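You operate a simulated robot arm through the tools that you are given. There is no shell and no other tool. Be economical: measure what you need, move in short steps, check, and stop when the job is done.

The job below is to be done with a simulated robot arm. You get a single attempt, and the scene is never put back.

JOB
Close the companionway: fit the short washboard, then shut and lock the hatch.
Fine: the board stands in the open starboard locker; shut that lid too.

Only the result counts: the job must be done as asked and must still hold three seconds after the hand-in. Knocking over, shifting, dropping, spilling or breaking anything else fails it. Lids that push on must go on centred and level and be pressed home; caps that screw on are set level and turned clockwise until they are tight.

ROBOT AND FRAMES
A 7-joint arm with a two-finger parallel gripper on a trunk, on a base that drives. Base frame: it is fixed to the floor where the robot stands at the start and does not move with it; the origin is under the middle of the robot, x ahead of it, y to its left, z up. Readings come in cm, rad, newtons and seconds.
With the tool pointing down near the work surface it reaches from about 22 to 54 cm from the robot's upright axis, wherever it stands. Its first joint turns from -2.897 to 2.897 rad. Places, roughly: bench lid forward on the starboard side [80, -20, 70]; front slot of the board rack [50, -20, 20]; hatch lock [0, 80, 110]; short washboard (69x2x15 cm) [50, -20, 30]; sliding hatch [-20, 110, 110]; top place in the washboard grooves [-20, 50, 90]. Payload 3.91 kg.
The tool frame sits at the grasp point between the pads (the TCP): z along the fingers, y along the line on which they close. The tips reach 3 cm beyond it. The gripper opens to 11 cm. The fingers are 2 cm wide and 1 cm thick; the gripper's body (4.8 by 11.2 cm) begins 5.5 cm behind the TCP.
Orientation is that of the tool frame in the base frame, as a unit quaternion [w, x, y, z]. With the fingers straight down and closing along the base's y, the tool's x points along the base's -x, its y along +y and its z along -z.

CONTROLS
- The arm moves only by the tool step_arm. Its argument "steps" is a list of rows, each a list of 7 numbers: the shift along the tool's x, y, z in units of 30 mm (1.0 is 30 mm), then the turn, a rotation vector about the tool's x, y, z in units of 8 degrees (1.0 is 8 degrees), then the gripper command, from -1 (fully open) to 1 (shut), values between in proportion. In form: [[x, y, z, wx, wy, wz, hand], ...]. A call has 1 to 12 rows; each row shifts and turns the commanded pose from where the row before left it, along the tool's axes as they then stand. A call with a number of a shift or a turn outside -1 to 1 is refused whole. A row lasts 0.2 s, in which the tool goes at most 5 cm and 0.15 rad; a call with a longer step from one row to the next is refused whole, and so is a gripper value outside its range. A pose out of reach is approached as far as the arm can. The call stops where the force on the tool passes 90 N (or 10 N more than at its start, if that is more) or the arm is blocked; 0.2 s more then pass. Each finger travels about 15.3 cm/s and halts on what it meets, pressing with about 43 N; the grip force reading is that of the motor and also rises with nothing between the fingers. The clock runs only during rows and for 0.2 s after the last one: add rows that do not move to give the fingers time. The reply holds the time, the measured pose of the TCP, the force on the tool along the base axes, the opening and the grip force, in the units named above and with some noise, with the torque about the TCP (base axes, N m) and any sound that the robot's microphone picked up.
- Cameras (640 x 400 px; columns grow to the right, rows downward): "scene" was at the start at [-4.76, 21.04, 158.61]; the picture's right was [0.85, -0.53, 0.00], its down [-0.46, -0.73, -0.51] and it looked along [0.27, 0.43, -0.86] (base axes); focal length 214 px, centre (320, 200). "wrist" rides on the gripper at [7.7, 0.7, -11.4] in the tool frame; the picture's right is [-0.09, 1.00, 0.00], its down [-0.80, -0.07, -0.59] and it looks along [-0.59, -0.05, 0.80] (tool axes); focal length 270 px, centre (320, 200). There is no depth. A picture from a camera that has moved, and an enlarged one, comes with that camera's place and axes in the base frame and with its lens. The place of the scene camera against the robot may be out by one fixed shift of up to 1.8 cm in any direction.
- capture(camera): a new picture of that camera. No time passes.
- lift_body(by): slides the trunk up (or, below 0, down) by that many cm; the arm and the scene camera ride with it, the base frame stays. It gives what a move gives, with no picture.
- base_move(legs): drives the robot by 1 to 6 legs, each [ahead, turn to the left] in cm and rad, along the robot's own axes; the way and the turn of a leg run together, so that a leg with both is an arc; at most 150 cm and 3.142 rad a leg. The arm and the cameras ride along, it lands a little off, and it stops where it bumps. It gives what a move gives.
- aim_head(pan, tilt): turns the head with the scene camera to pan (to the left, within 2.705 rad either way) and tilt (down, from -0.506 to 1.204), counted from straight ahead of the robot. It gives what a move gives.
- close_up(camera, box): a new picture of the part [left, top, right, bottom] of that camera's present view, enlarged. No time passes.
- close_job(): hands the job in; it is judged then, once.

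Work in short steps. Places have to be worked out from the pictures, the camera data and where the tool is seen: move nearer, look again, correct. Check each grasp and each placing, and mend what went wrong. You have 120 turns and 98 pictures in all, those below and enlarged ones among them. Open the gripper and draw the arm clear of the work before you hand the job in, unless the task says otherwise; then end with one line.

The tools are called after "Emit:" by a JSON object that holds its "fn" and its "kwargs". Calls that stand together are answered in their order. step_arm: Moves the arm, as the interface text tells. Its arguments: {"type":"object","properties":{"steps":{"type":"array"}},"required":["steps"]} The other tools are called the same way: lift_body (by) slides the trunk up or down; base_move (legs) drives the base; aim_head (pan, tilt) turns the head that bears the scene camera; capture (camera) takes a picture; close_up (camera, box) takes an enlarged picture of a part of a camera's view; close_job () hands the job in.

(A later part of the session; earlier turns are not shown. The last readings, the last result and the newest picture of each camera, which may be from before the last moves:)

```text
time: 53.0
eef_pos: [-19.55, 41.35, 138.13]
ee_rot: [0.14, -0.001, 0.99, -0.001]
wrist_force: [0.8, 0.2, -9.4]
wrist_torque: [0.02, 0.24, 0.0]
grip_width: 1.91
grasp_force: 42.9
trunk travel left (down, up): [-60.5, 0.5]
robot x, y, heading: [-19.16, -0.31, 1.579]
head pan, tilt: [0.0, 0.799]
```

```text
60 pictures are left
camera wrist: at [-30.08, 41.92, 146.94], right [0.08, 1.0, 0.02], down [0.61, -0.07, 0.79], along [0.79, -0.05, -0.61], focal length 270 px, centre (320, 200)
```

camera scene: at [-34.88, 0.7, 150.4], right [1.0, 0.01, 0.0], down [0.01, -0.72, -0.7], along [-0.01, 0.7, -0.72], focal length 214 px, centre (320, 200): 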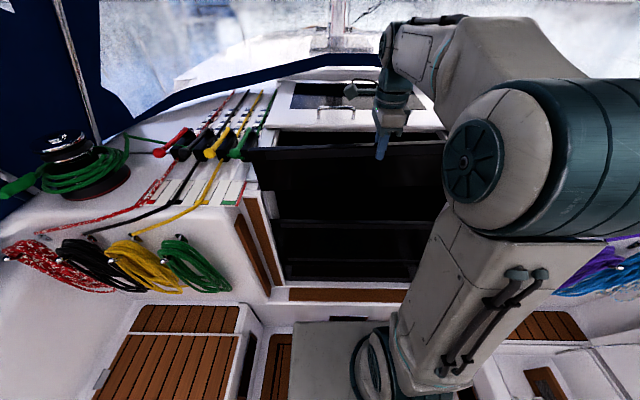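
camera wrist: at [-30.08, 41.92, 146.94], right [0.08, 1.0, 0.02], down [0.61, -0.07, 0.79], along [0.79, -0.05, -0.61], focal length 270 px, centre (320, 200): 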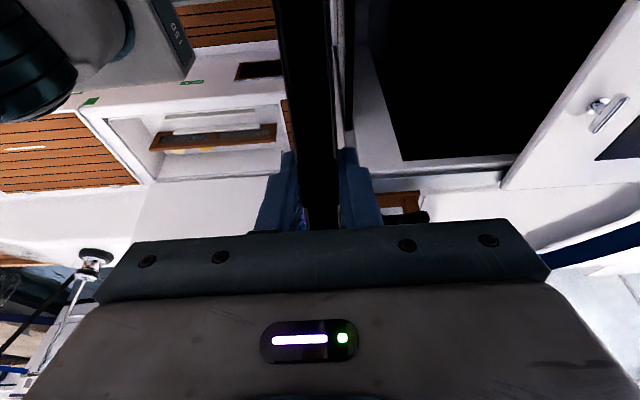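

Good view of the starboard jamb; I enlarge it.

Emit:
{"fn": "close_up", "kwargs": {"camera": "wrist", "box": [325, 0, 445, 220]}}

```text
1.82 times, centred on (385, 110) of wrist
camera zoom: at [-30.08, 41.92, 146.94], right [0.08, 1.0, 0.02], down [0.61, -0.07, 0.79], along [0.79, -0.05, -0.61], focal length 491 px, centre (202, 364)
```

zoom: 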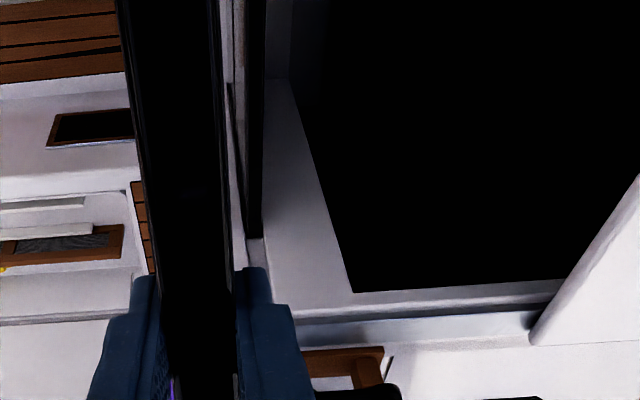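

From the wrist camera the lower board's right end is at x≈15.0, y centre≈47.2, so I was ~0.4 cm too far right. I go back with x -0.4 and a tilt correction, then check level against the earlier picture.

Emit:
{"fn": "step_arm", "kwargs": {"steps": [[0, 0, 0, 0, 1, 0, 1], [0, 0, 0, 0, 1, 0, 1], [0, 0, 0, 0, 0.43, 0, 1], [0, 0, 0, 0, 0, 0, 1]]}}

Emit:
{"fn": "step_arm", "kwargs": {"steps": [[0.15, 1, 0.8, 0, 0, 0, 1], [0, 0.98, 0.8, 0, 0, 0, 1], [0, 0, 0, 0, 0, 0, 1]]}}

Emit:
{"fn": "lift_body", "kwargs": {"by": -13}}

Emit:
{"fn": "close_up", "kwargs": {"camera": "scene", "box": [235, 110, 295, 210]}}

Emit:
{"fn": "close_up", "kwargs": {"camera": "scene", "box": [240, 100, 460, 240]}}

```text
time: 54.0
eef_pos: [-19.53, 41.28, 137.98]
ee_rot: [-0.03, -0.002, 1.0, 0.0]
wrist_force: [-0.4, -0.2, -10.2]
wrist_torque: [-0.02, 0.07, -0.02]
grip_width: 1.89
grasp_force: 42.8
trunk travel left (down, up): [-60.5, 0.5]
robot x, y, heading: [-19.37, -0.74, 1.577]
head pan, tilt: [0.0, 0.799]
```

```text
time: 54.8
eef_pos: [-20.32, 47.18, 133.34]
ee_rot: [-0.03, -0.001, 1.0, 0.0]
wrist_force: [-0.1, -0.1, -9.2]
wrist_torque: [0.01, 0.08, -0.04]
grip_width: 1.88
grasp_force: 42.7
trunk travel left (down, up): [-60.5, 0.5]
robot x, y, heading: [-19.27, -0.33, 1.576]
head pan, tilt: [0.0, 0.799]
```

```text
time: 56.4
eef_pos: [-20.3, 47.27, 120.33]
ee_rot: [-0.03, -0.001, 1.0, 0.0]
wrist_force: [-0.2, 0.3, -9.9]
wrist_torque: [-0.02, 0.09, -0.04]
grip_width: 1.89
grasp_force: 43.1
trunk travel left (down, up): [-47.5, 13.5]
robot x, y, heading: [-19.24, -0.49, 1.581]
head pan, tilt: [0.0, 0.799]
```

```text
4.00 times, centred on (265, 160) of scene
camera zoom: at [-34.88, 0.69, 150.41], right [1.0, 0.01, 0.0], down [0.01, -0.72, -0.7], along [-0.01, 0.7, -0.72], focal length 858 px, centre (540, 360)
```

zoom: 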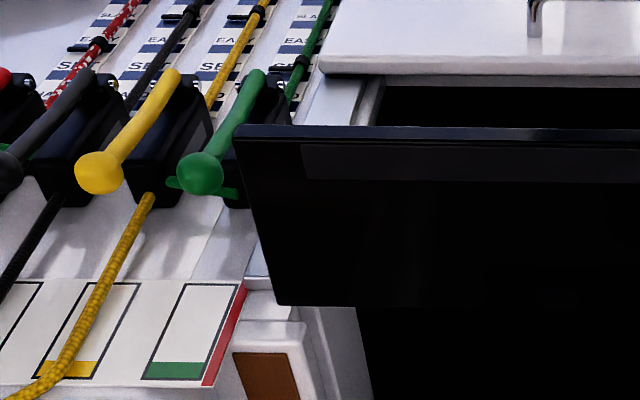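

```text
2.86 times, centred on (350, 170) of scene
camera zoom: at [-34.88, 0.69, 150.41], right [1.0, 0.01, 0.0], down [0.01, -0.72, -0.7], along [-0.01, 0.7, -0.72], focal length 613 px, centre (234, 286)
```

zoom: 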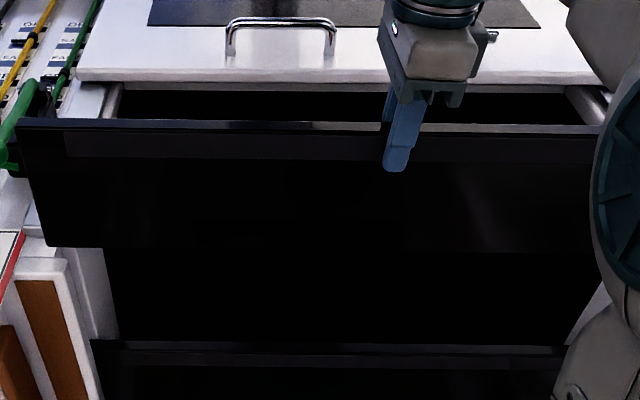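

Level again (top edge parallel to the lower board). Tilt carried it to x=-20.3; I set x≈-19.85 and feel downward in 3 mm steps.

Emit:
{"fn": "step_arm", "kwargs": {"steps": [[-0.15, 0, 0.1, 0, 0, 0, 1], [-0.005, 0, 0.1, 0, 0, 0, 1], [-0.005, 0, 0.1, 0, 0, 0, 1], [0, 0, 0, 0, 0, 0, 1]]}}

Emit:
{"fn": "step_arm", "kwargs": {"steps": [[-0.005, 0, 0.1, 0, 0, 0, 1], [-0.005, 0, 0.1, 0, 0, 0, 1], [0, 0, 0, 0, 0, 0, 1]]}}

```text
time: 57.4
eef_pos: [-19.81, 47.16, 119.32]
ee_rot: [-0.03, -0.002, 1.0, 0.0]
wrist_force: [0.9, -0.1, -9.1]
wrist_torque: [0.01, 0.03, -0.11]
grip_width: 1.92
grasp_force: 43.4
trunk travel left (down, up): [-47.5, 13.5]
robot x, y, heading: [-19.02, -0.04, 1.575]
head pan, tilt: [0.0, 0.799]
```

```text
time: 58.2
eef_pos: [-20.0, 47.22, 118.72]
ee_rot: [-0.03, -0.001, 1.0, 0.0]
wrist_force: [0.4, 0.2, -5.1]
wrist_torque: [0.06, 1.34, -0.05]
grip_width: 1.87
grasp_force: 42.7
trunk travel left (down, up): [-47.5, 13.5]
robot x, y, heading: [-19.37, -0.32, 1.577]
head pan, tilt: [0.0, 0.799]
```

Now the left end touches (torque +1.3), whereas at -19.6 the right did; so the fit lies between. I raise 6 mm, shift to ≈-19.75 and feel again.

Emit:
{"fn": "step_arm", "kwargs": {"steps": [[0, 0, -0.2, 0, 0, 0, 1], [-0.07, 0, -0.1, 0, 0, 0, 1], [0, 0, 0, 0, 0, 0, 1]]}}

Emit:
{"fn": "close_up", "kwargs": {"camera": "scene", "box": [235, 130, 295, 230]}}

Emit:
{"fn": "close_up", "kwargs": {"camera": "scene", "box": [240, 100, 460, 240]}}

```text
time: 59.0
eef_pos: [-19.64, 47.19, 119.72]
ee_rot: [-0.03, -0.002, 1.0, -0.001]
wrist_force: [-0.1, 0.5, -9.7]
wrist_torque: [-0.01, 0.07, -0.01]
grip_width: 1.89
grasp_force: 43.5
trunk travel left (down, up): [-47.5, 13.5]
robot x, y, heading: [-19.17, -0.27, 1.579]
head pan, tilt: [0.0, 0.799]
```

```text
4.00 times, centred on (265, 180) of scene
camera zoom: at [-34.88, 0.7, 150.4], right [1.0, 0.01, 0.0], down [0.01, -0.72, -0.7], along [-0.01, 0.7, -0.72], focal length 858 px, centre (540, 280)
```

zoom: 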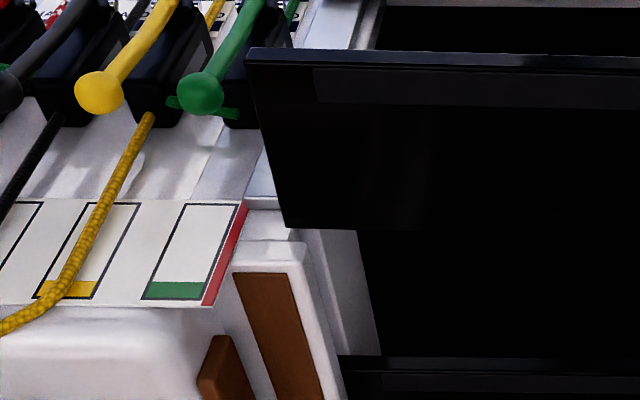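

```text
2.86 times, centred on (350, 170) of scene
camera zoom: at [-34.88, 0.7, 150.4], right [1.0, 0.01, 0.0], down [0.01, -0.72, -0.7], along [-0.01, 0.7, -0.72], focal length 613 px, centre (234, 286)
```

zoom: 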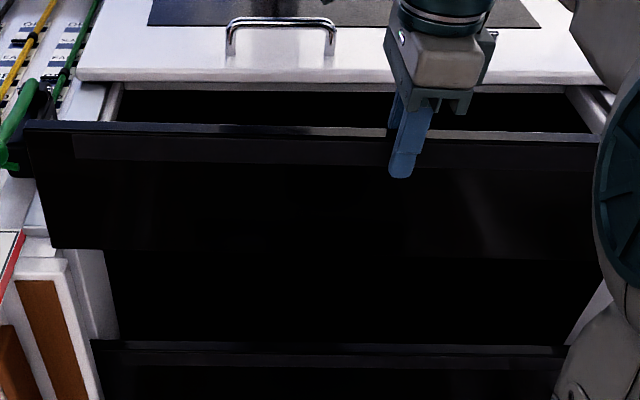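

Slightly right-low; I take out 0.6° of tilt, set x≈-19.8 and lower again in small steps.

Emit:
{"fn": "step_arm", "kwargs": {"steps": [[0.05, 0, 0, 0, -0.08, 0, 1], [0, 0, 0.1, 0, 0, 0, 1], [-0.005, 0, 0.1, 0, 0, 0, 1], [0, 0, 0, 0, 0, 0, 1]]}}

Emit:
{"fn": "step_arm", "kwargs": {"steps": [[-0.005, 0, 0.1, 0, 0, 0, 1], [0, 0, 0, 0, 0, 0, 1]]}}

Emit:
{"fn": "step_arm", "kwargs": {"steps": [[-0.005, 0, 0.1, 0, 0, 0, 1], [0, 0, 0, 0, 0, 0, 1]]}}

```text
time: 60.0
eef_pos: [-19.86, 47.15, 119.01]
ee_rot: [-0.025, -0.001, 1.0, 0.0]
wrist_force: [-0.4, 0.6, -5.1]
wrist_torque: [0.06, 1.4, -0.11]
grip_width: 1.9
grasp_force: 42.9
trunk travel left (down, up): [-47.5, 13.5]
robot x, y, heading: [-19.08, -0.46, 1.578]
head pan, tilt: [0.0, 0.799]
```

```text
time: 60.6
eef_pos: [-19.8, 47.32, 118.77]
ee_rot: [-0.025, -0.001, 1.0, -0.002]
wrist_force: [0.8, 0.0, -7.0]
wrist_torque: [0.04, 0.94, -0.02]
grip_width: 1.88
grasp_force: 43.1
trunk travel left (down, up): [-47.5, 13.5]
robot x, y, heading: [-19.24, -0.11, 1.575]
head pan, tilt: [0.0, 0.799]
```

```text
time: 61.2
eef_pos: [-19.8, 47.26, 118.45]
ee_rot: [-0.024, 0.0, 1.0, 0.0]
wrist_force: [1.4, -0.7, -5.3]
wrist_torque: [0.09, 1.36, -0.05]
grip_width: 1.89
grasp_force: 43.3
trunk travel left (down, up): [-47.5, 13.5]
robot x, y, heading: [-19.03, -0.12, 1.578]
head pan, tilt: [0.0, 0.799]
```

Re-reading the pictures: groove walls read x≈-53.9 left, with the lower board centred, so x≈-19.5 is right and the earlier right-hand contact was likely y (groove centre ≈47.5–47.7). I raise, set x=-19.5, y=47.55, and check level.

Emit:
{"fn": "step_arm", "kwargs": {"steps": [[0, 0, -0.3, 0, 0, 0, 1], [-0.06, 0.1, -0.2, 0, 0, 0, 1], [0, 0, 0, 0, 0, 0, 1]]}}

Emit:
{"fn": "close_up", "kwargs": {"camera": "scene", "box": [240, 100, 460, 240]}}

```text
time: 62.0
eef_pos: [-19.48, 47.5, 119.89]
ee_rot: [-0.025, 0.0, 1.0, -0.001]
wrist_force: [0.2, -3.4, -10.9]
wrist_torque: [-0.37, 0.25, -0.95]
grip_width: 1.88
grasp_force: 42.4
trunk travel left (down, up): [-47.5, 13.5]
robot x, y, heading: [-19.17, -0.19, 1.58]
head pan, tilt: [0.0, 0.799]
```

```text
2.86 times, centred on (350, 170) of scene
camera zoom: at [-34.88, 0.66, 150.4], right [1.0, 0.01, 0.0], down [0.01, -0.72, -0.7], along [-0.01, 0.7, -0.72], focal length 613 px, centre (234, 286)
```

zoom: 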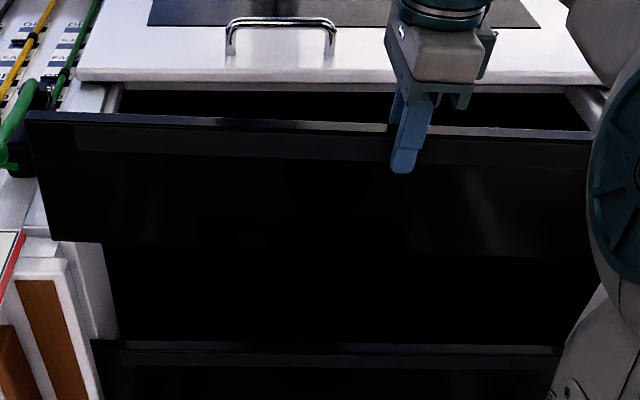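

Useful: the right bottom corner is in the groove and presses its forward wall (Fy -3.4), so y should be a bit less. I set y≈47.1, keep x, and level the board by dropping the left end.

Emit:
{"fn": "step_arm", "kwargs": {"steps": [[0, -0.13, 0, 0, 0, 0, 1], [0, 0, 0.15, 0, -0.1, 0, 1], [0, 0, 0, 0, 0, 0, 1]]}}

Emit:
{"fn": "step_arm", "kwargs": {"steps": [[0, 0, 0.1, 0, -0.1, 0, 1], [0, 0, 0, 0, 0, 0, 1]]}}

Emit:
{"fn": "close_up", "kwargs": {"camera": "scene", "box": [235, 120, 295, 220]}}

```text
time: 62.8
eef_pos: [-19.48, 47.13, 119.54]
ee_rot: [-0.017, -0.002, 1.0, 0.0]
wrist_force: [-0.2, 1.0, -10.0]
wrist_torque: [0.0, 0.07, 0.02]
grip_width: 1.9
grasp_force: 43.5
trunk travel left (down, up): [-47.5, 13.5]
robot x, y, heading: [-18.94, -0.46, 1.584]
head pan, tilt: [0.0, 0.799]
```

```text
time: 63.4
eef_pos: [-19.65, 47.17, 119.21]
ee_rot: [-0.011, 0.0, 1.0, -0.001]
wrist_force: [0.1, 0.0, -10.0]
wrist_torque: [0.0, 0.13, -0.06]
grip_width: 1.9
grasp_force: 43.1
trunk travel left (down, up): [-47.5, 13.5]
robot x, y, heading: [-19.04, -0.2, 1.58]
head pan, tilt: [0.0, 0.799]
```

```text
4.00 times, centred on (265, 170) of scene
camera zoom: at [-34.88, 0.7, 150.4], right [1.0, 0.01, 0.0], down [0.01, -0.72, -0.7], along [-0.01, 0.7, -0.72], focal length 858 px, centre (540, 320)
```

zoom: 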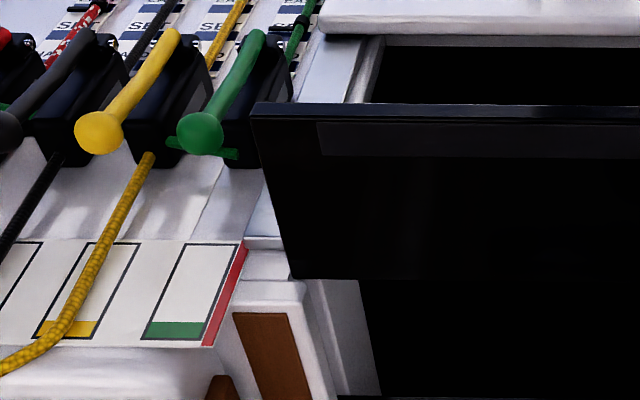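

No contact forces now. I lower gently, checking.

Emit:
{"fn": "step_arm", "kwargs": {"steps": [[-0.03, 0, 0.1, 0, 0, 0, 1], [0, 0, 0.1, 0, 0, 0, 1], [0, 0, 0, 0, 0, 0, 1]]}}

Emit:
{"fn": "step_arm", "kwargs": {"steps": [[0, 0, 0.1, 0, 0, 0, 1], [0, 0, 0, 0, 0, 0, 1]]}}

Emit:
{"fn": "close_up", "kwargs": {"camera": "scene", "box": [240, 100, 460, 240]}}

```text
time: 64.2
eef_pos: [-19.62, 47.13, 118.53]
ee_rot: [-0.01, 0.0, 1.0, -0.001]
wrist_force: [0.9, 0.7, -9.0]
wrist_torque: [0.09, 0.15, -0.24]
grip_width: 1.86
grasp_force: 42.9
trunk travel left (down, up): [-47.5, 13.5]
robot x, y, heading: [-19.47, -0.48, 1.573]
head pan, tilt: [0.0, 0.799]
```

```text
time: 64.8
eef_pos: [-19.63, 47.17, 118.26]
ee_rot: [-0.01, -0.001, 1.0, -0.001]
wrist_force: [0.4, 0.4, -9.2]
wrist_torque: [0.07, 0.19, -0.17]
grip_width: 1.86
grasp_force: 43.0
trunk travel left (down, up): [-47.5, 13.5]
robot x, y, heading: [-19.05, -0.59, 1.583]
head pan, tilt: [0.0, 0.799]
```

```text
2.86 times, centred on (350, 170) of scene
camera zoom: at [-34.88, 0.7, 150.4], right [1.0, 0.01, 0.0], down [0.01, -0.72, -0.7], along [-0.01, 0.7, -0.72], focal length 613 px, centre (234, 286)
```

zoom: 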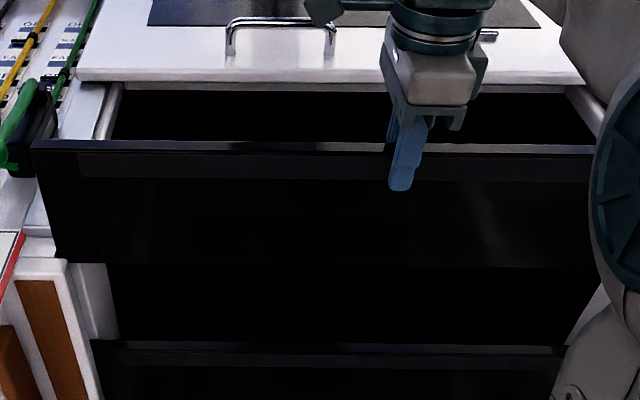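

Both ends appear in the grooves and level. I keep lowering gradually.

Emit:
{"fn": "step_arm", "kwargs": {"steps": [[-0.004, 0, 0.2, 0, 0, 0, 1], [-0.004, 0, 0.2, 0, 0, 0, 1], [-0.004, 0, 0.2, 0, 0, 0, 1], [0, 0, 0, 0, 0, 0, 1]]}}

```text
time: 65.8
eef_pos: [-19.56, 47.13, 116.46]
ee_rot: [-0.01, -0.001, 1.0, -0.001]
wrist_force: [0.6, 1.2, -9.3]
wrist_torque: [0.12, 0.1, -0.35]
grip_width: 1.88
grasp_force: 43.2
trunk travel left (down, up): [-47.5, 13.5]
robot x, y, heading: [-18.77, -0.11, 1.58]
head pan, tilt: [0.0, 0.799]
```

Side forces show the left end rubbing aft and (before) the right forward: a small yaw. I turn +0.5° about the tool axis and continue.

Emit:
{"fn": "step_arm", "kwargs": {"steps": [[0, 0, 0, 0, 0, 0.06, 1], [-0.004, 0, 0.2, 0, 0, 0, 1], [-0.004, 0, 0.2, 0, 0, 0, 1], [0, 0, 0, 0, 0, 0, 1]]}}

Emit:
{"fn": "step_arm", "kwargs": {"steps": [[-0.004, 0, 0.3, 0, 0, 0, 1], [-0.004, 0, 0.3, 0, 0, 0, 1], [-0.004, 0, 0.3, 0, 0, 0, 1], [0, 0, 0, 0, 0, 0, 1]]}}

```text
time: 66.8
eef_pos: [-19.56, 47.08, 115.27]
ee_rot: [-0.01, 0.004, 1.0, 0.0]
wrist_force: [0.0, -0.5, -10.1]
wrist_torque: [0.01, 0.06, 0.01]
grip_width: 1.89
grasp_force: 43.4
trunk travel left (down, up): [-47.5, 13.5]
robot x, y, heading: [-18.91, 0.14, 1.58]
head pan, tilt: [0.0, 0.799]
```

```text
time: 67.8
eef_pos: [-19.42, 47.12, 112.48]
ee_rot: [-0.01, 0.004, 1.0, -0.001]
wrist_force: [-0.2, 0.0, -9.8]
wrist_torque: [-0.02, 0.09, 0.01]
grip_width: 1.88
grasp_force: 42.8
trunk travel left (down, up): [-47.5, 13.5]
robot x, y, heading: [-19.02, -0.42, 1.578]
head pan, tilt: [0.0, 0.799]
```

Perfectly free now. Continuing down to just above the lower board (TCP ≈104).

Emit:
{"fn": "step_arm", "kwargs": {"steps": [[0, 0, 0.4, 0, 0, 0, 1], [0, 0, 0.4, 0, 0, 0, 1], [0, 0, 0.4, 0, 0, 0, 1], [0, 0, 0.4, 0, 0, 0, 1], [0, 0, 0.4, 0, 0, 0, 1], [0, 0, 0, 0, 0, 0, 1]]}}

Emit:
{"fn": "step_arm", "kwargs": {"steps": [[0, 0, 0.3, 0, 0, 0, 1], [0, 0, 0.2, 0, 0, 0, 1], [0, 0, 0, 0, 0, 0, 1]]}}

Emit:
{"fn": "close_up", "kwargs": {"camera": "scene", "box": [240, 120, 460, 260]}}

```text
time: 69.2
eef_pos: [-19.81, 47.2, 106.57]
ee_rot: [-0.011, 0.004, 1.0, -0.002]
wrist_force: [0.7, 0.1, -10.6]
wrist_torque: [-0.01, 0.11, 0.01]
grip_width: 1.89
grasp_force: 42.6
trunk travel left (down, up): [-47.5, 13.5]
robot x, y, heading: [-19.15, -0.18, 1.58]
head pan, tilt: [0.0, 0.799]
```

```text
time: 70.0
eef_pos: [-19.72, 47.14, 105.12]
ee_rot: [-0.01, 0.003, 1.0, -0.001]
wrist_force: [0.4, 0.0, -9.7]
wrist_torque: [0.0, 0.06, 0.01]
grip_width: 1.88
grasp_force: 42.5
trunk travel left (down, up): [-47.5, 13.5]
robot x, y, heading: [-19.25, 0.11, 1.578]
head pan, tilt: [0.0, 0.799]
```

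```text
2.86 times, centred on (350, 190) of scene
camera zoom: at [-34.88, 0.7, 150.4], right [1.0, 0.01, 0.0], down [0.01, -0.72, -0.7], along [-0.01, 0.7, -0.72], focal length 613 px, centre (234, 229)
```

zoom: 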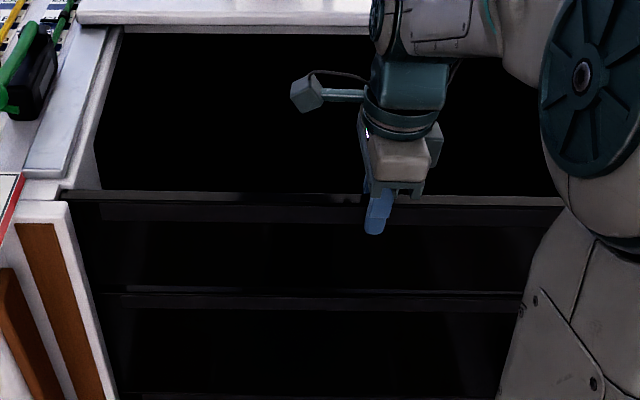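

Nearly down. I lower the last bit in small steps until the weight is taken.

Emit:
{"fn": "step_arm", "kwargs": {"steps": [[0, 0, 0.15, 0, 0, 0, 1], [0, 0, 0.15, 0, 0, 0, 1], [0, 0, 0.1, 0, 0, 0, 1], [0, 0, 0, 0, 0, 0, 1]]}}

Emit:
{"fn": "step_arm", "kwargs": {"steps": [[0, 0, 0.12, 0, 0, 0, 1], [0, 0, 0.12, 0, 0, 0, 1], [0, 0, 0, 0, 0, 0, 1]]}}

```text
time: 71.0
eef_pos: [-19.71, 47.12, 103.75]
ee_rot: [-0.01, 0.003, 1.0, -0.001]
wrist_force: [1.1, -0.5, -9.9]
wrist_torque: [-0.02, 0.11, -0.01]
grip_width: 1.89
grasp_force: 43.1
trunk travel left (down, up): [-47.5, 13.5]
robot x, y, heading: [-18.96, -0.42, 1.575]
head pan, tilt: [0.0, 0.799]
```

```text
time: 71.8
eef_pos: [-19.81, 46.88, 103.57]
ee_rot: [-0.011, 0.005, 1.0, 0.003]
wrist_force: [-1.2, -0.6, 37.0]
wrist_torque: [-0.23, -0.19, 0.36]
grip_width: 1.92
grasp_force: 42.8
trunk travel left (down, up): [-47.5, 13.5]
robot x, y, heading: [-18.75, -0.24, 1.585]
head pan, tilt: [0.0, 0.799]
```

It is seated firmly (37 N up). I relax, open the fingers and look.

Emit:
{"fn": "step_arm", "kwargs": {"steps": [[0, 0, -0.1, 0, 0, 0, 1], [0, 0, 0, 0, 0, 0, 0.5], [0, 0, 0, 0, 0, 0, 0], [0, 0, 0, 0, 0, 0, -0.2]]}}

Emit:
{"fn": "step_arm", "kwargs": {"steps": [[0, 0, -0.5, 0, 0, 0, -0.2], [0, 0, -1, 0, 0, 0, -0.2], [0, 0, -1, 0, 0, 0, -0.2], [0, 0, -1, 0, 0, 0, -0.2], [0, 0, -1, 0, 0, 0, -0.2]]}}

Emit:
{"fn": "lift_body", "kwargs": {"by": 13}}

Emit:
{"fn": "capture", "kwargs": {"camera": "scene"}}

Emit:
{"fn": "close_up", "kwargs": {"camera": "scene", "box": [240, 130, 460, 270]}}

```text
time: 72.8
eef_pos: [-19.78, 47.05, 103.45]
ee_rot: [-0.01, 0.004, 1.0, 0.0]
wrist_force: [-0.2, 0.7, 0.5]
wrist_torque: [0.01, 0.01, 0.03]
grip_width: 6.61
grasp_force: 0.1
trunk travel left (down, up): [-47.5, 13.5]
robot x, y, heading: [-19.36, -0.47, 1.581]
head pan, tilt: [0.0, 0.799]
```

```text
time: 74.0
eef_pos: [-19.51, 47.22, 117.02]
ee_rot: [-0.011, 0.003, 1.0, 0.0]
wrist_force: [0.2, -0.5, 0.2]
wrist_torque: [-0.02, -0.03, -0.01]
grip_width: 6.61
grasp_force: 0.0
trunk travel left (down, up): [-47.5, 13.5]
robot x, y, heading: [-19.31, -0.02, 1.579]
head pan, tilt: [0.0, 0.799]
```

```text
time: 75.5
eef_pos: [-19.53, 47.08, 130.06]
ee_rot: [-0.01, 0.004, 1.0, 0.0]
wrist_force: [-0.2, -0.5, -0.1]
wrist_torque: [0.01, -0.02, -0.02]
grip_width: 6.57
grasp_force: 0.0
trunk travel left (down, up): [-60.5, 0.5]
robot x, y, heading: [-19.57, 0.19, 1.581]
head pan, tilt: [0.0, 0.799]
```

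```text
50 pictures are left
camera scene: at [-34.88, 0.63, 163.4], right [1.0, 0.01, 0.0], down [0.01, -0.72, -0.7], along [-0.01, 0.7, -0.72], focal length 214 px, centre (320, 200)
```

scene: 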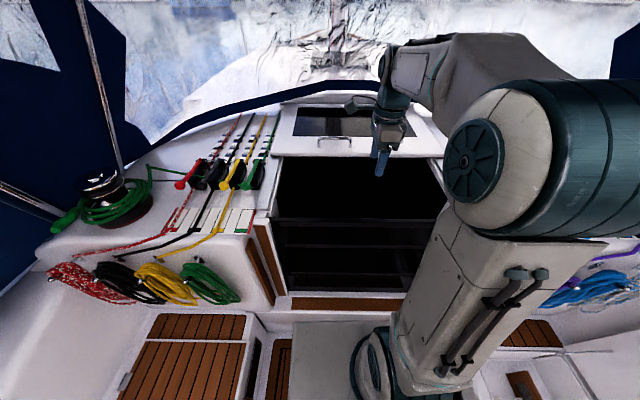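

```text
2.86 times, centred on (350, 200) of scene
camera zoom: at [-34.88, 0.63, 163.4], right [1.0, 0.01, 0.0], down [0.01, -0.72, -0.7], along [-0.01, 0.7, -0.72], focal length 613 px, centre (234, 200)
```

zoom: 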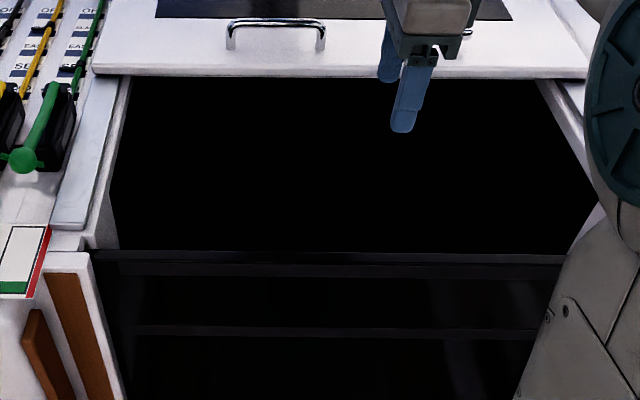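

Washboard is seated and level. Next the hatch: handle bar at about x -36..-22, y≈86, z≈114. I tilt the tool 40° forward and reach toward it, staying above.

Emit:
{"fn": "step_arm", "kwargs": {"steps": [[0, 0, 0, -1, 0, 0, -0.2], [0, 0, 0, -1, 0, 0, -0.2], [0, 0, 0, -1, 0, 0, -0.2], [0, 0, 0, -1, 0, 0, -0.2], [0, 0, 0, -1, 0, 0, -0.2], [0, 0, 0, 0, 0, 0, -0.2]]}}

Emit:
{"fn": "step_arm", "kwargs": {"steps": [[0.41, 0.73, 0.884, 0, 0, 0, -0.2], [0.41, 0.73, 0.884, 0, 0, 0, -0.2], [0.41, 0.73, 0.884, 0, 0, 0, -0.2], [0.41, 0.73, 0.884, 0, 0, 0, -0.2], [0.41, 0.73, 0.884, 0, 0, 0, -0.2], [0.41, 0.73, 0.884, 0, 0, 0, -0.2], [0.41, 0.73, 0.884, 0, 0, 0, -0.2], [0.41, 0.73, 0.884, 0, 0, 0, -0.2], [0, 0, 0, 0, 0, 0, -0.2]]}}

Emit:
{"fn": "capture", "kwargs": {"camera": "scene"}}

Emit:
{"fn": "capture", "kwargs": {"camera": "wrist"}}

```text
time: 76.9
eef_pos: [-19.54, 47.09, 129.97]
ee_rot: [-0.009, 0.007, 0.939, 0.343]
wrist_force: [-0.1, 0.4, 0.1]
wrist_torque: [0.01, 0.04, 0.0]
grip_width: 6.61
grasp_force: 0.0
trunk travel left (down, up): [-60.5, 0.5]
robot x, y, heading: [-19.65, -0.22, 1.575]
head pan, tilt: [0.0, 0.799]
```

```text
time: 78.9
eef_pos: [-29.2, 74.12, 125.15]
ee_rot: [-0.008, 0.007, 0.94, 0.342]
wrist_force: [-0.4, -1.0, -0.2]
wrist_torque: [0.01, -0.01, 0.0]
grip_width: 6.6
grasp_force: 0.0
trunk travel left (down, up): [-60.5, 0.5]
robot x, y, heading: [-19.29, -0.53, 1.577]
head pan, tilt: [0.0, 0.799]
```

```text
48 pictures are left
camera scene: at [-34.86, 0.57, 163.41], right [1.0, 0.01, 0.0], down [0.01, -0.72, -0.7], along [-0.01, 0.7, -0.72], focal length 214 px, centre (320, 200)
```

scene: 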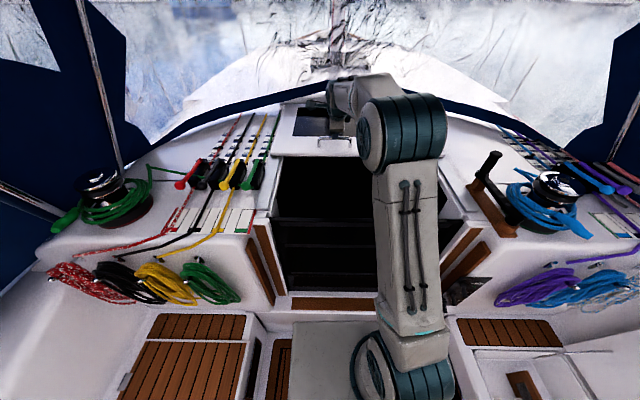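

```text
47 pictures are left
camera wrist: at [-36.78, 67.34, 134.53], right [0.11, 0.76, 0.64], down [0.81, -0.44, 0.39], along [0.58, 0.47, -0.66], focal length 270 px, centre (320, 200)
```

wrist: 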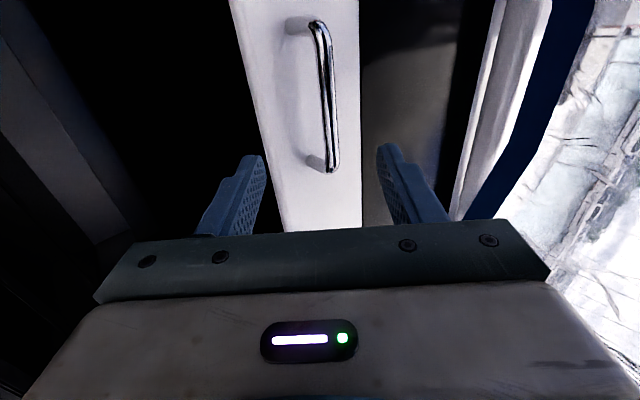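

The bar is at y≈84.6, z≈114, between the finger lines. I close the fingers to 4.4 cm, move part way along the approach and check.

Emit:
{"fn": "step_arm", "kwargs": {"steps": [[0, 0.15, 1, 0, 0, 0, 0.2], [0, 0.15, 1, 0, 0, 0, 0.2], [0, 0, 1, 0, 0, 0, 0.2], [0, 0, 0.5, 0, 0, 0, 0.2], [0, 0, 0, 0, 0, 0, 0.2]]}}

Emit:
{"fn": "capture", "kwargs": {"camera": "wrist"}}

Emit:
{"fn": "close_up", "kwargs": {"camera": "scene", "box": [270, 70, 400, 170]}}

```text
time: 80.1
eef_pos: [-29.28, 81.66, 117.72]
ee_rot: [-0.009, 0.007, 0.94, 0.342]
wrist_force: [-0.2, 0.5, 0.3]
wrist_torque: [0.03, -0.02, 0.03]
grip_width: 4.42
grasp_force: 0.0
trunk travel left (down, up): [-60.5, 0.5]
robot x, y, heading: [-19.0, -0.27, 1.581]
head pan, tilt: [0.0, 0.799]
```

```text
46 pictures are left
camera wrist: at [-36.86, 74.88, 127.13], right [0.11, 0.76, 0.64], down [0.81, -0.44, 0.39], along [0.58, 0.47, -0.66], focal length 270 px, centre (320, 200)
```

wrist: 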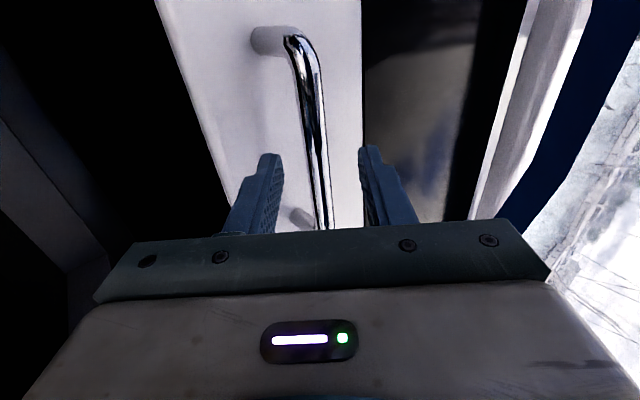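

```text
4.00 times, centred on (335, 120) of scene
camera zoom: at [-34.88, 0.62, 163.4], right [1.0, 0.01, 0.0], down [0.01, -0.72, -0.7], along [-0.01, 0.7, -0.72], focal length 858 px, centre (260, 520)
```

zoom: 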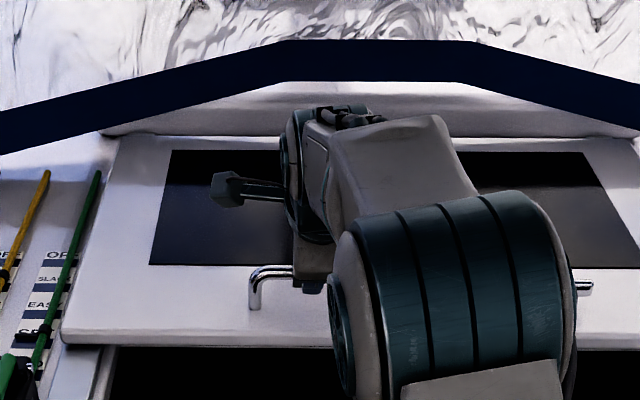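

Bar lies centred between the fingers, but its height may be nearer 112, so I reduce the tilt by 24° to let the fingers go deeper without the aft one touching the hatch.

Emit:
{"fn": "step_arm", "kwargs": {"steps": [[0, 0, -0.3, 1, 0, 0, 0.2], [0, 0.5, 0, 1, 0, 0, 0.2], [0, 0.5, 0, 1, 0, 0, 0.2], [0, 0, 0, 0, 0, 0, 0.2]]}}

Emit:
{"fn": "capture", "kwargs": {"camera": "wrist"}}

```text
time: 81.1
eef_pos: [-29.31, 79.95, 118.5]
ee_rot: [-0.009, 0.005, 0.99, 0.138]
wrist_force: [-0.4, -0.7, -0.2]
wrist_torque: [0.01, 0.02, -0.01]
grip_width: 4.4
grasp_force: 0.1
out of reach, approached as far as the arm can: row 3
trunk travel left (down, up): [-60.5, 0.5]
robot x, y, heading: [-19.37, -0.17, 1.58]
head pan, tilt: [0.0, 0.799]
```

```text
44 pictures are left
camera wrist: at [-36.76, 77.45, 129.8], right [0.1, 0.96, 0.27], down [0.81, -0.24, 0.54], along [0.58, 0.17, -0.8], focal length 270 px, centre (320, 200)
```

wrist: 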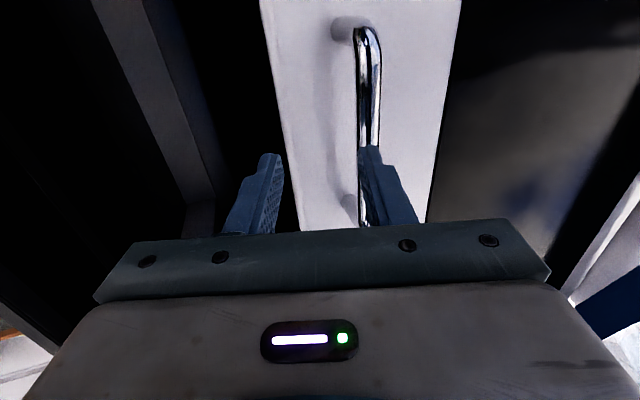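

Bar triangulated at y≈84.7, z≈113.7; the steeper pose is out of reach. I return to the 40° tilt and slide onto the bar along the tool axis.

Emit:
{"fn": "step_arm", "kwargs": {"steps": [[0, 0, 0, -1, 0, 0, 0.3], [0, 0, 0, -1, 0, 0, 0.4], [0, 0, 0, -1, 0, 0, 0.4], [0, 0, 0, 0, 0, 0, 0.4]]}}

Emit:
{"fn": "capture", "kwargs": {"camera": "wrist"}}

```text
time: 82.1
eef_pos: [-29.35, 79.92, 118.38]
ee_rot: [-0.008, 0.007, 0.94, 0.342]
wrist_force: [-1.1, -0.1, 0.5]
wrist_torque: [-0.01, 0.02, -0.02]
grip_width: 3.28
grasp_force: 0.1
trunk travel left (down, up): [-60.5, 0.5]
robot x, y, heading: [-18.99, -0.54, 1.576]
head pan, tilt: [0.0, 0.799]
```

```text
43 pictures are left
camera wrist: at [-36.8, 73.05, 127.85], right [0.11, 0.76, 0.64], down [0.81, -0.44, 0.39], along [0.58, 0.47, -0.66], focal length 270 px, centre (320, 200)
```

wrist: 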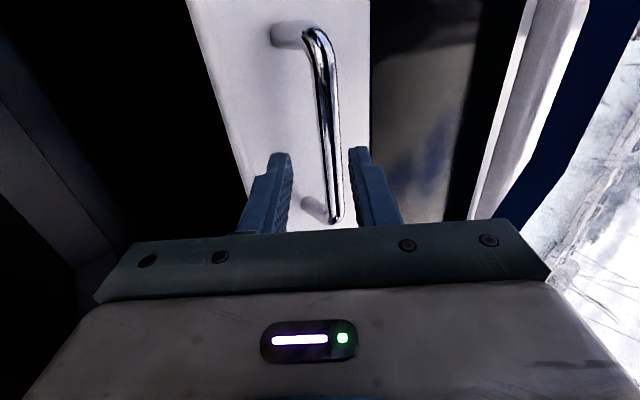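

Aligned after a small sideways shift. Sliding on.

Emit:
{"fn": "step_arm", "kwargs": {"steps": [[0, 0.22, 0.5, 0, 0, 0, 0.4], [0, 0, 0.5, 0, 0, 0, 0.4], [0, 0, 0.5, 0, 0, 0, 0.4], [0, 0, 0.4, 0, 0, 0, 0.4], [0, 0, 0, 0, 0, 0, 0.4]]}}

Emit:
{"fn": "capture", "kwargs": {"camera": "wrist"}}

```text
time: 83.3
eef_pos: [-29.27, 83.98, 114.62]
ee_rot: [-0.009, 0.007, 0.94, 0.342]
wrist_force: [0.0, -0.5, -0.3]
wrist_torque: [0.01, 0.02, -0.02]
grip_width: 3.3
grasp_force: 0.1
trunk travel left (down, up): [-60.5, 0.5]
robot x, y, heading: [-19.18, -0.53, 1.579]
head pan, tilt: [0.0, 0.799]
```

```text
42 pictures are left
camera wrist: at [-36.8, 77.24, 123.91], right [0.11, 0.76, 0.64], down [0.81, -0.44, 0.39], along [0.58, 0.47, -0.66], focal length 270 px, centre (320, 200)
```

wrist: 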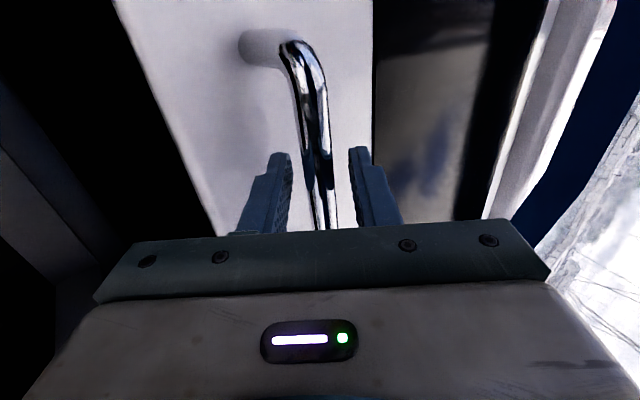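

Bar is between the fingers; I close and check the width.

Emit:
{"fn": "step_arm", "kwargs": {"steps": [[0, 0, 0, 0, 0, 0, 1], [0, 0, 0, 0, 0, 0, 1], [0, 0, 0, 0, 0, 0, 1]]}}

Emit:
{"fn": "step_arm", "kwargs": {"steps": [[0, -0.26, -0.21, 0, 0, 0, 1], [0, -0.26, -0.21, 0, 0, 0, 1], [0, -0.26, -0.21, 0, 0, 0, 1], [0, 0, 0, 0, 0, 0, 1]]}}

```text
time: 84.1
eef_pos: [-29.24, 84.14, 114.54]
ee_rot: [-0.008, 0.006, 0.94, 0.342]
wrist_force: [-0.2, 0.6, -0.7]
wrist_torque: [0.0, -0.64, 0.86]
grip_width: 1.57
grasp_force: 45.7
trunk travel left (down, up): [-60.5, 0.5]
robot x, y, heading: [-19.23, 0.07, 1.583]
head pan, tilt: [0.0, 0.799]
```

```text
time: 85.1
eef_pos: [-29.36, 81.09, 114.56]
ee_rot: [-0.008, 0.006, 0.94, 0.342]
wrist_force: [1.2, -0.2, 1.0]
wrist_torque: [-0.02, -0.7, 0.42]
grip_width: 1.61
grasp_force: 45.2
trunk travel left (down, up): [-60.5, 0.5]
robot x, y, heading: [-18.94, -0.51, 1.582]
head pan, tilt: [0.0, 0.799]
```

It slides freely. I continue pulling aft, about 21 cm, holding height.

Emit:
{"fn": "step_arm", "kwargs": {"steps": [[0, -0.45, -0.378, 0, 0, 0, 1], [0, -0.45, -0.378, 0, 0, 0, 1], [0, -0.45, -0.378, 0, 0, 0, 1], [0, -0.45, -0.378, 0, 0, 0, 1], [0, -0.45, -0.378, 0, 0, 0, 1], [0, -0.45, -0.378, 0, 0, 0, 1], [0, -0.45, -0.378, 0, 0, 0, 1], [0, -0.45, -0.378, 0, 0, 0, 1], [0, -0.45, -0.378, 0, 0, 0, 1], [0, -0.45, -0.378, 0, 0, 0, 1], [0, -0.45, -0.378, 0, 0, 0, 1], [0, 0, 0, 0, 0, 0, 1]]}}

Emit:
{"fn": "capture", "kwargs": {"camera": "scene"}}

```text
time: 87.7
eef_pos: [-29.47, 61.42, 114.57]
ee_rot: [-0.009, 0.006, 0.94, 0.342]
wrist_force: [1.0, -3.8, 7.8]
wrist_torque: [0.07, -0.92, 0.33]
grip_width: 1.61
grasp_force: 45.1
trunk travel left (down, up): [-60.5, 0.5]
robot x, y, heading: [-18.97, -0.22, 1.583]
head pan, tilt: [0.0, 0.799]
```

```text
41 pictures are left
camera scene: at [-34.87, 0.47, 163.41], right [1.0, 0.01, 0.0], down [0.01, -0.72, -0.7], along [-0.01, 0.7, -0.72], focal length 214 px, centre (320, 200)
```

scene: 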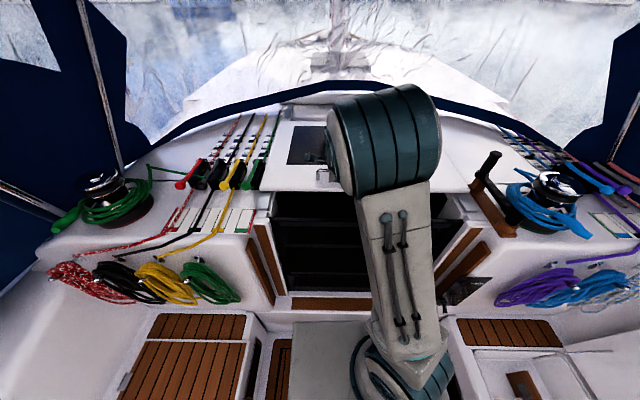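

Hatch edge now near y≈57; about 10 cm remain. I pull on.

Emit:
{"fn": "step_arm", "kwargs": {"steps": [[0, -0.38, -0.32, 0, 0, 0, 1], [0, -0.38, -0.32, 0, 0, 0, 1], [0, -0.38, -0.32, 0, 0, 0, 1], [0, -0.38, -0.32, 0, 0, 0, 1], [0, -0.38, -0.32, 0, 0, 0, 1], [0, 0, 0, 0, 0, 0, 1]]}}

Emit:
{"fn": "close_up", "kwargs": {"camera": "scene", "box": [230, 150, 370, 290]}}

```text
time: 89.1
eef_pos: [-29.43, 54.09, 114.6]
ee_rot: [-0.009, 0.006, 0.94, 0.342]
wrist_force: [1.2, -1.7, 13.0]
wrist_torque: [0.06, -0.89, 0.48]
grip_width: 1.58
grasp_force: 44.9
trunk travel left (down, up): [-60.5, 0.5]
robot x, y, heading: [-18.96, -0.28, 1.573]
head pan, tilt: [0.0, 0.799]
```

```text
2.86 times, centred on (300, 220) of scene
camera zoom: at [-34.86, 0.45, 163.41], right [1.0, 0.01, 0.0], down [0.01, -0.72, -0.7], along [-0.01, 0.7, -0.72], focal length 613 px, centre (377, 143)
```

zoom: 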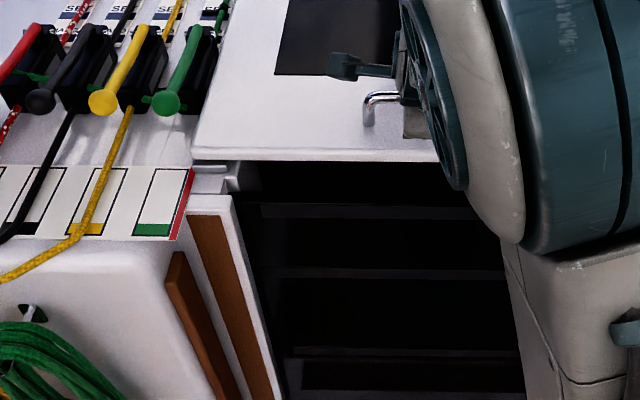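

Edge is at y≈50. I pull on in small steps, with a touch of up to relieve the vertical load, until it stops.

Emit:
{"fn": "step_arm", "kwargs": {"steps": [[0, -0.16, -0.17, 0, 0, 0, 1], [0, -0.19, -0.16, 0, 0, 0, 1], [0, -0.19, -0.16, 0, 0, 0, 1], [0, -0.19, -0.16, 0, 0, 0, 1], [0, 0, 0, 0, 0, 0, 1]]}}

Emit:
{"fn": "step_arm", "kwargs": {"steps": [[0, -0.13, -0.11, 0, 0, 0, 1], [0, -0.13, -0.11, 0, 0, 0, 1], [0, -0.13, -0.11, 0, 0, 0, 1], [0, 0, 0, 0, 0, 0, 1]]}}

Emit:
{"fn": "close_up", "kwargs": {"camera": "scene", "box": [230, 150, 370, 290]}}

```text
time: 90.3
eef_pos: [-29.49, 51.23, 114.55]
ee_rot: [-0.009, 0.007, 0.94, 0.342]
wrist_force: [0.4, 0.7, 1.1]
wrist_torque: [0.07, -1.05, 0.46]
grip_width: 1.58
grasp_force: 45.2
trunk travel left (down, up): [-60.5, 0.5]
robot x, y, heading: [-18.89, -0.69, 1.583]
head pan, tilt: [0.0, 0.799]
```

```text
time: 91.3
eef_pos: [-29.5, 49.74, 114.57]
ee_rot: [-0.009, 0.007, 0.94, 0.341]
wrist_force: [0.4, -0.4, -0.9]
wrist_torque: [0.04, -0.76, 0.47]
grip_width: 1.58
grasp_force: 45.4
trunk travel left (down, up): [-60.5, 0.5]
robot x, y, heading: [-18.87, -0.28, 1.579]
head pan, tilt: [0.0, 0.799]
```

```text
2.86 times, centred on (300, 220) of scene
camera zoom: at [-34.9, 0.62, 163.4], right [1.0, 0.01, 0.0], down [0.01, -0.72, -0.7], along [-0.01, 0.7, -0.72], focal length 613 px, centre (377, 143)
```

zoom: 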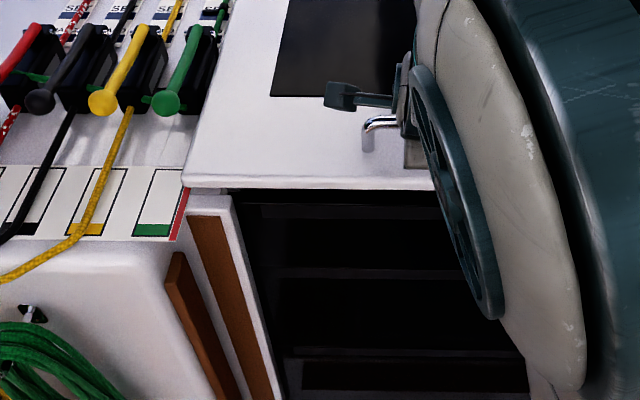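

The edge is now over the board. I continue gently to the stop.

Emit:
{"fn": "step_arm", "kwargs": {"steps": [[0, -0.1, -0.085, 0, 0, 0, 1], [0, -0.1, -0.085, 0, 0, 0, 1], [0, 0, 0, 0, 0, 0, 1]]}}

Emit:
{"fn": "step_arm", "kwargs": {"steps": [[0, -0.1, -0.085, 0, 0, 0, 1], [0, -0.1, -0.085, 0, 0, 0, 1], [0, 0, 0, 0, 0, 0, 1]]}}

```text
time: 92.1
eef_pos: [-29.45, 49.11, 114.58]
ee_rot: [-0.009, 0.007, 0.939, 0.343]
wrist_force: [0.9, 3.1, -2.5]
wrist_torque: [-0.03, -0.33, 0.91]
grip_width: 1.58
grasp_force: 45.0
trunk travel left (down, up): [-60.5, 0.5]
robot x, y, heading: [-19.68, -0.07, 1.584]
head pan, tilt: [0.0, 0.799]
```

```text
time: 92.9
eef_pos: [-29.57, 48.05, 114.48]
ee_rot: [-0.008, 0.006, 0.94, 0.341]
wrist_force: [1.3, 1.7, -5.2]
wrist_torque: [-0.06, -0.46, 0.85]
grip_width: 1.59
grasp_force: 45.3
trunk travel left (down, up): [-60.5, 0.5]
robot x, y, heading: [-19.2, -0.43, 1.58]
head pan, tilt: [0.0, 0.799]
```

Still moving; I continue and look.

Emit:
{"fn": "step_arm", "kwargs": {"steps": [[0, -0.1, -0.085, 0, 0, 0, 1], [0, -0.1, -0.085, 0, 0, 0, 1], [0, 0, 0, 0, 0, 0, 1]]}}

Emit:
{"fn": "close_up", "kwargs": {"camera": "scene", "box": [230, 150, 370, 290]}}

Emit:
{"fn": "capture", "kwargs": {"camera": "wrist"}}

```text
time: 93.7
eef_pos: [-29.46, 47.39, 114.57]
ee_rot: [-0.009, 0.007, 0.94, 0.341]
wrist_force: [1.3, 0.9, -8.5]
wrist_torque: [-0.05, -0.56, 0.63]
grip_width: 1.6
grasp_force: 45.0
trunk travel left (down, up): [-60.5, 0.5]
robot x, y, heading: [-18.94, -0.17, 1.584]
head pan, tilt: [0.0, 0.799]
```

```text
2.86 times, centred on (300, 220) of scene
camera zoom: at [-34.87, 0.71, 163.4], right [1.0, 0.01, 0.0], down [0.01, -0.72, -0.7], along [-0.01, 0.7, -0.72], focal length 613 px, centre (377, 143)
```

zoom: 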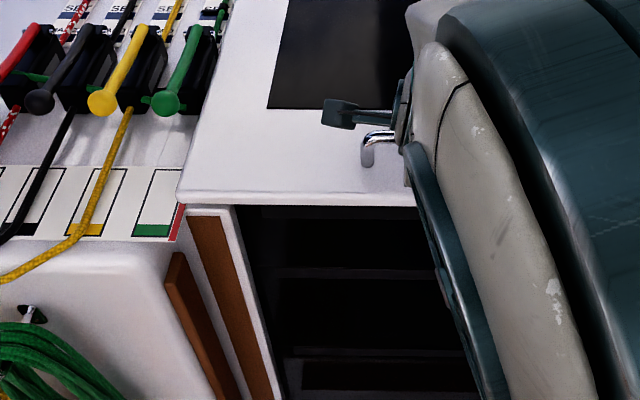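

```text
37 pictures are left
camera wrist: at [-37.08, 40.58, 123.92], right [0.11, 0.76, 0.64], down [0.81, -0.44, 0.39], along [0.58, 0.47, -0.66], focal length 270 px, centre (320, 200)
```

wrist: 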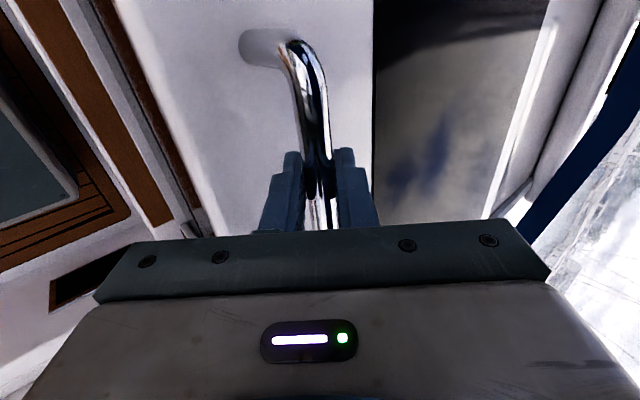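

No stop felt yet. I continue in small steps, lowering a millimetre to relieve the pull.

Emit:
{"fn": "step_arm", "kwargs": {"steps": [[0, -0.12, -0.06, 0, 0, 0, 1], [0, -0.1, -0.085, 0, 0, 0, 1], [0, 0, 0, 0, 0, 0, 1]]}}

Emit:
{"fn": "step_arm", "kwargs": {"steps": [[0, -0.1, -0.085, 0, 0, 0, 1], [0, -0.1, -0.085, 0, 0, 0, 1], [0, 0, 0, 0, 0, 0, 1]]}}

```text
time: 94.5
eef_pos: [-29.59, 46.6, 114.55]
ee_rot: [-0.008, 0.006, 0.94, 0.342]
wrist_force: [3.0, 2.7, -2.4]
wrist_torque: [0.01, -0.62, 0.65]
grip_width: 1.59
grasp_force: 45.0
trunk travel left (down, up): [-60.5, 0.5]
robot x, y, heading: [-18.99, -0.34, 1.581]
head pan, tilt: [0.0, 0.799]
```

```text
time: 95.3
eef_pos: [-29.53, 45.73, 114.57]
ee_rot: [-0.009, 0.006, 0.94, 0.342]
wrist_force: [3.0, 1.9, -0.3]
wrist_torque: [0.06, -0.69, 0.52]
grip_width: 1.62
grasp_force: 44.6
trunk travel left (down, up): [-60.5, 0.5]
robot x, y, heading: [-18.99, -0.15, 1.577]
head pan, tilt: [0.0, 0.799]
```

Emit:
{"fn": "step_arm", "kwargs": {"steps": [[0, -0.1, -0.085, 0, 0, 0, 1], [0, -0.1, -0.085, 0, 0, 0, 1], [0, -0.1, -0.085, 0, 0, 0, 1], [0, 0, 0, 0, 0, 0, 1]]}}

Emit:
{"fn": "close_up", "kwargs": {"camera": "scene", "box": [230, 60, 450, 290]}}

```text
time: 96.3
eef_pos: [-29.55, 45.3, 114.56]
ee_rot: [-0.009, 0.007, 0.94, 0.342]
wrist_force: [-1.1, 27.7, -5.8]
wrist_torque: [0.03, 0.0, 1.23]
grip_width: 1.59
grasp_force: 45.1
trunk travel left (down, up): [-60.5, 0.5]
robot x, y, heading: [-18.98, -0.33, 1.578]
head pan, tilt: [0.0, 0.799]
```

```text
1.74 times, centred on (340, 175) of scene
camera zoom: at [-34.9, 1.21, 163.4], right [1.0, 0.01, 0.0], down [0.01, -0.72, -0.69], along [-0.01, 0.69, -0.72], focal length 373 px, centre (285, 244)
```

zoom: 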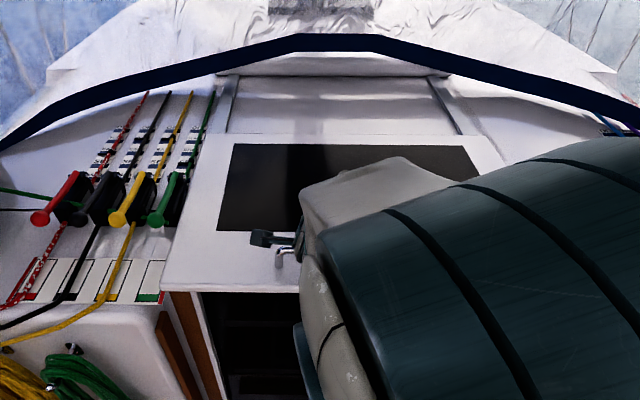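

A firm stop at y≈45.3 (28 N). I give one slight extra tug, then release and back off up.

Emit:
{"fn": "step_arm", "kwargs": {"steps": [[0, -0.08, -0.07, 0, 0, 0, 1], [0, 0, 0, 0, 0, 0, 1]]}}

Emit:
{"fn": "step_arm", "kwargs": {"steps": [[0, 0.12, 0.1, 0, 0, 0, 1], [0, 0, 0, 0, 0, 0, 0.4], [0, 0, 0, 0, 0, 0, 0.3], [0, 0, -0.8, 0, 0, 0, 0.3], [0, 0, -1, 0, 0, 0, 0.3], [0, 0, -1, 0, 0, 0, 0.3], [0, 0.5, -1, 0, 0, 0, 0.3], [0, 0, 0, 0, 0, 0, 0.3]]}}

Emit:
{"fn": "capture", "kwargs": {"camera": "wrist"}}

Emit:
{"fn": "capture", "kwargs": {"camera": "scene"}}

```text
time: 96.9
eef_pos: [-29.58, 45.1, 114.5]
ee_rot: [-0.008, 0.008, 0.94, 0.342]
wrist_force: [-3.2, 45.5, -1.2]
wrist_torque: [0.11, -0.51, 0.7]
grip_width: 1.58
grasp_force: 45.0
trunk travel left (down, up): [-60.5, 0.5]
robot x, y, heading: [-19.09, -0.29, 1.578]
head pan, tilt: [0.0, 0.799]
```

```text
time: 98.3
eef_pos: [-28.56, 40.21, 116.76]
ee_rot: [-0.084, 0.042, 0.959, 0.266]
wrist_force: [0.0, 0.0, 0.1]
wrist_torque: [0.01, 0.0, 0.0]
grip_width: 3.86
grasp_force: 0.1
trunk travel left (down, up): [-60.5, 0.5]
robot x, y, heading: [-18.94, -0.29, 1.578]
head pan, tilt: [0.0, 0.799]
stopped in row 6: the arm was blocked; the commanded pose is now the measured one
```

```text
35 pictures are left
camera wrist: at [-34.5, 35.15, 128.15], right [0.21, 0.85, 0.48], down [0.86, -0.4, 0.32], along [0.46, 0.35, -0.81], focal length 270 px, centre (320, 200)
```

wrist: 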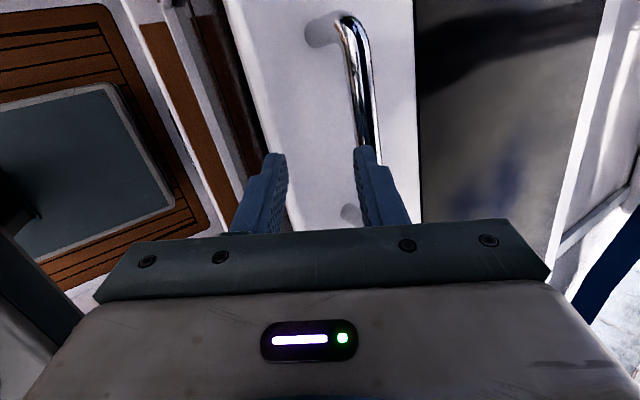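

```text
34 pictures are left
camera scene: at [-34.94, 0.6, 163.4], right [1.0, 0.01, 0.0], down [0.01, -0.72, -0.7], along [0.0, 0.7, -0.72], focal length 214 px, centre (320, 200)
```

scene: 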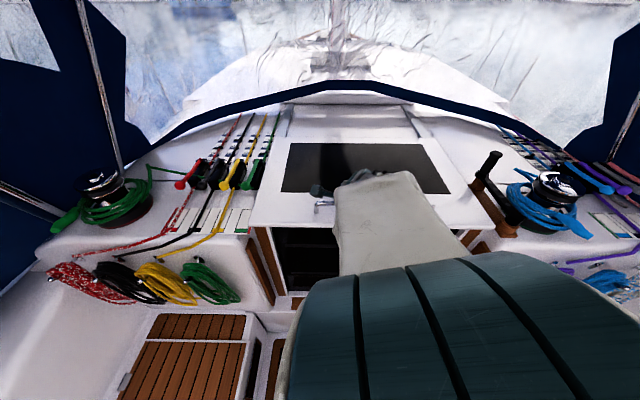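

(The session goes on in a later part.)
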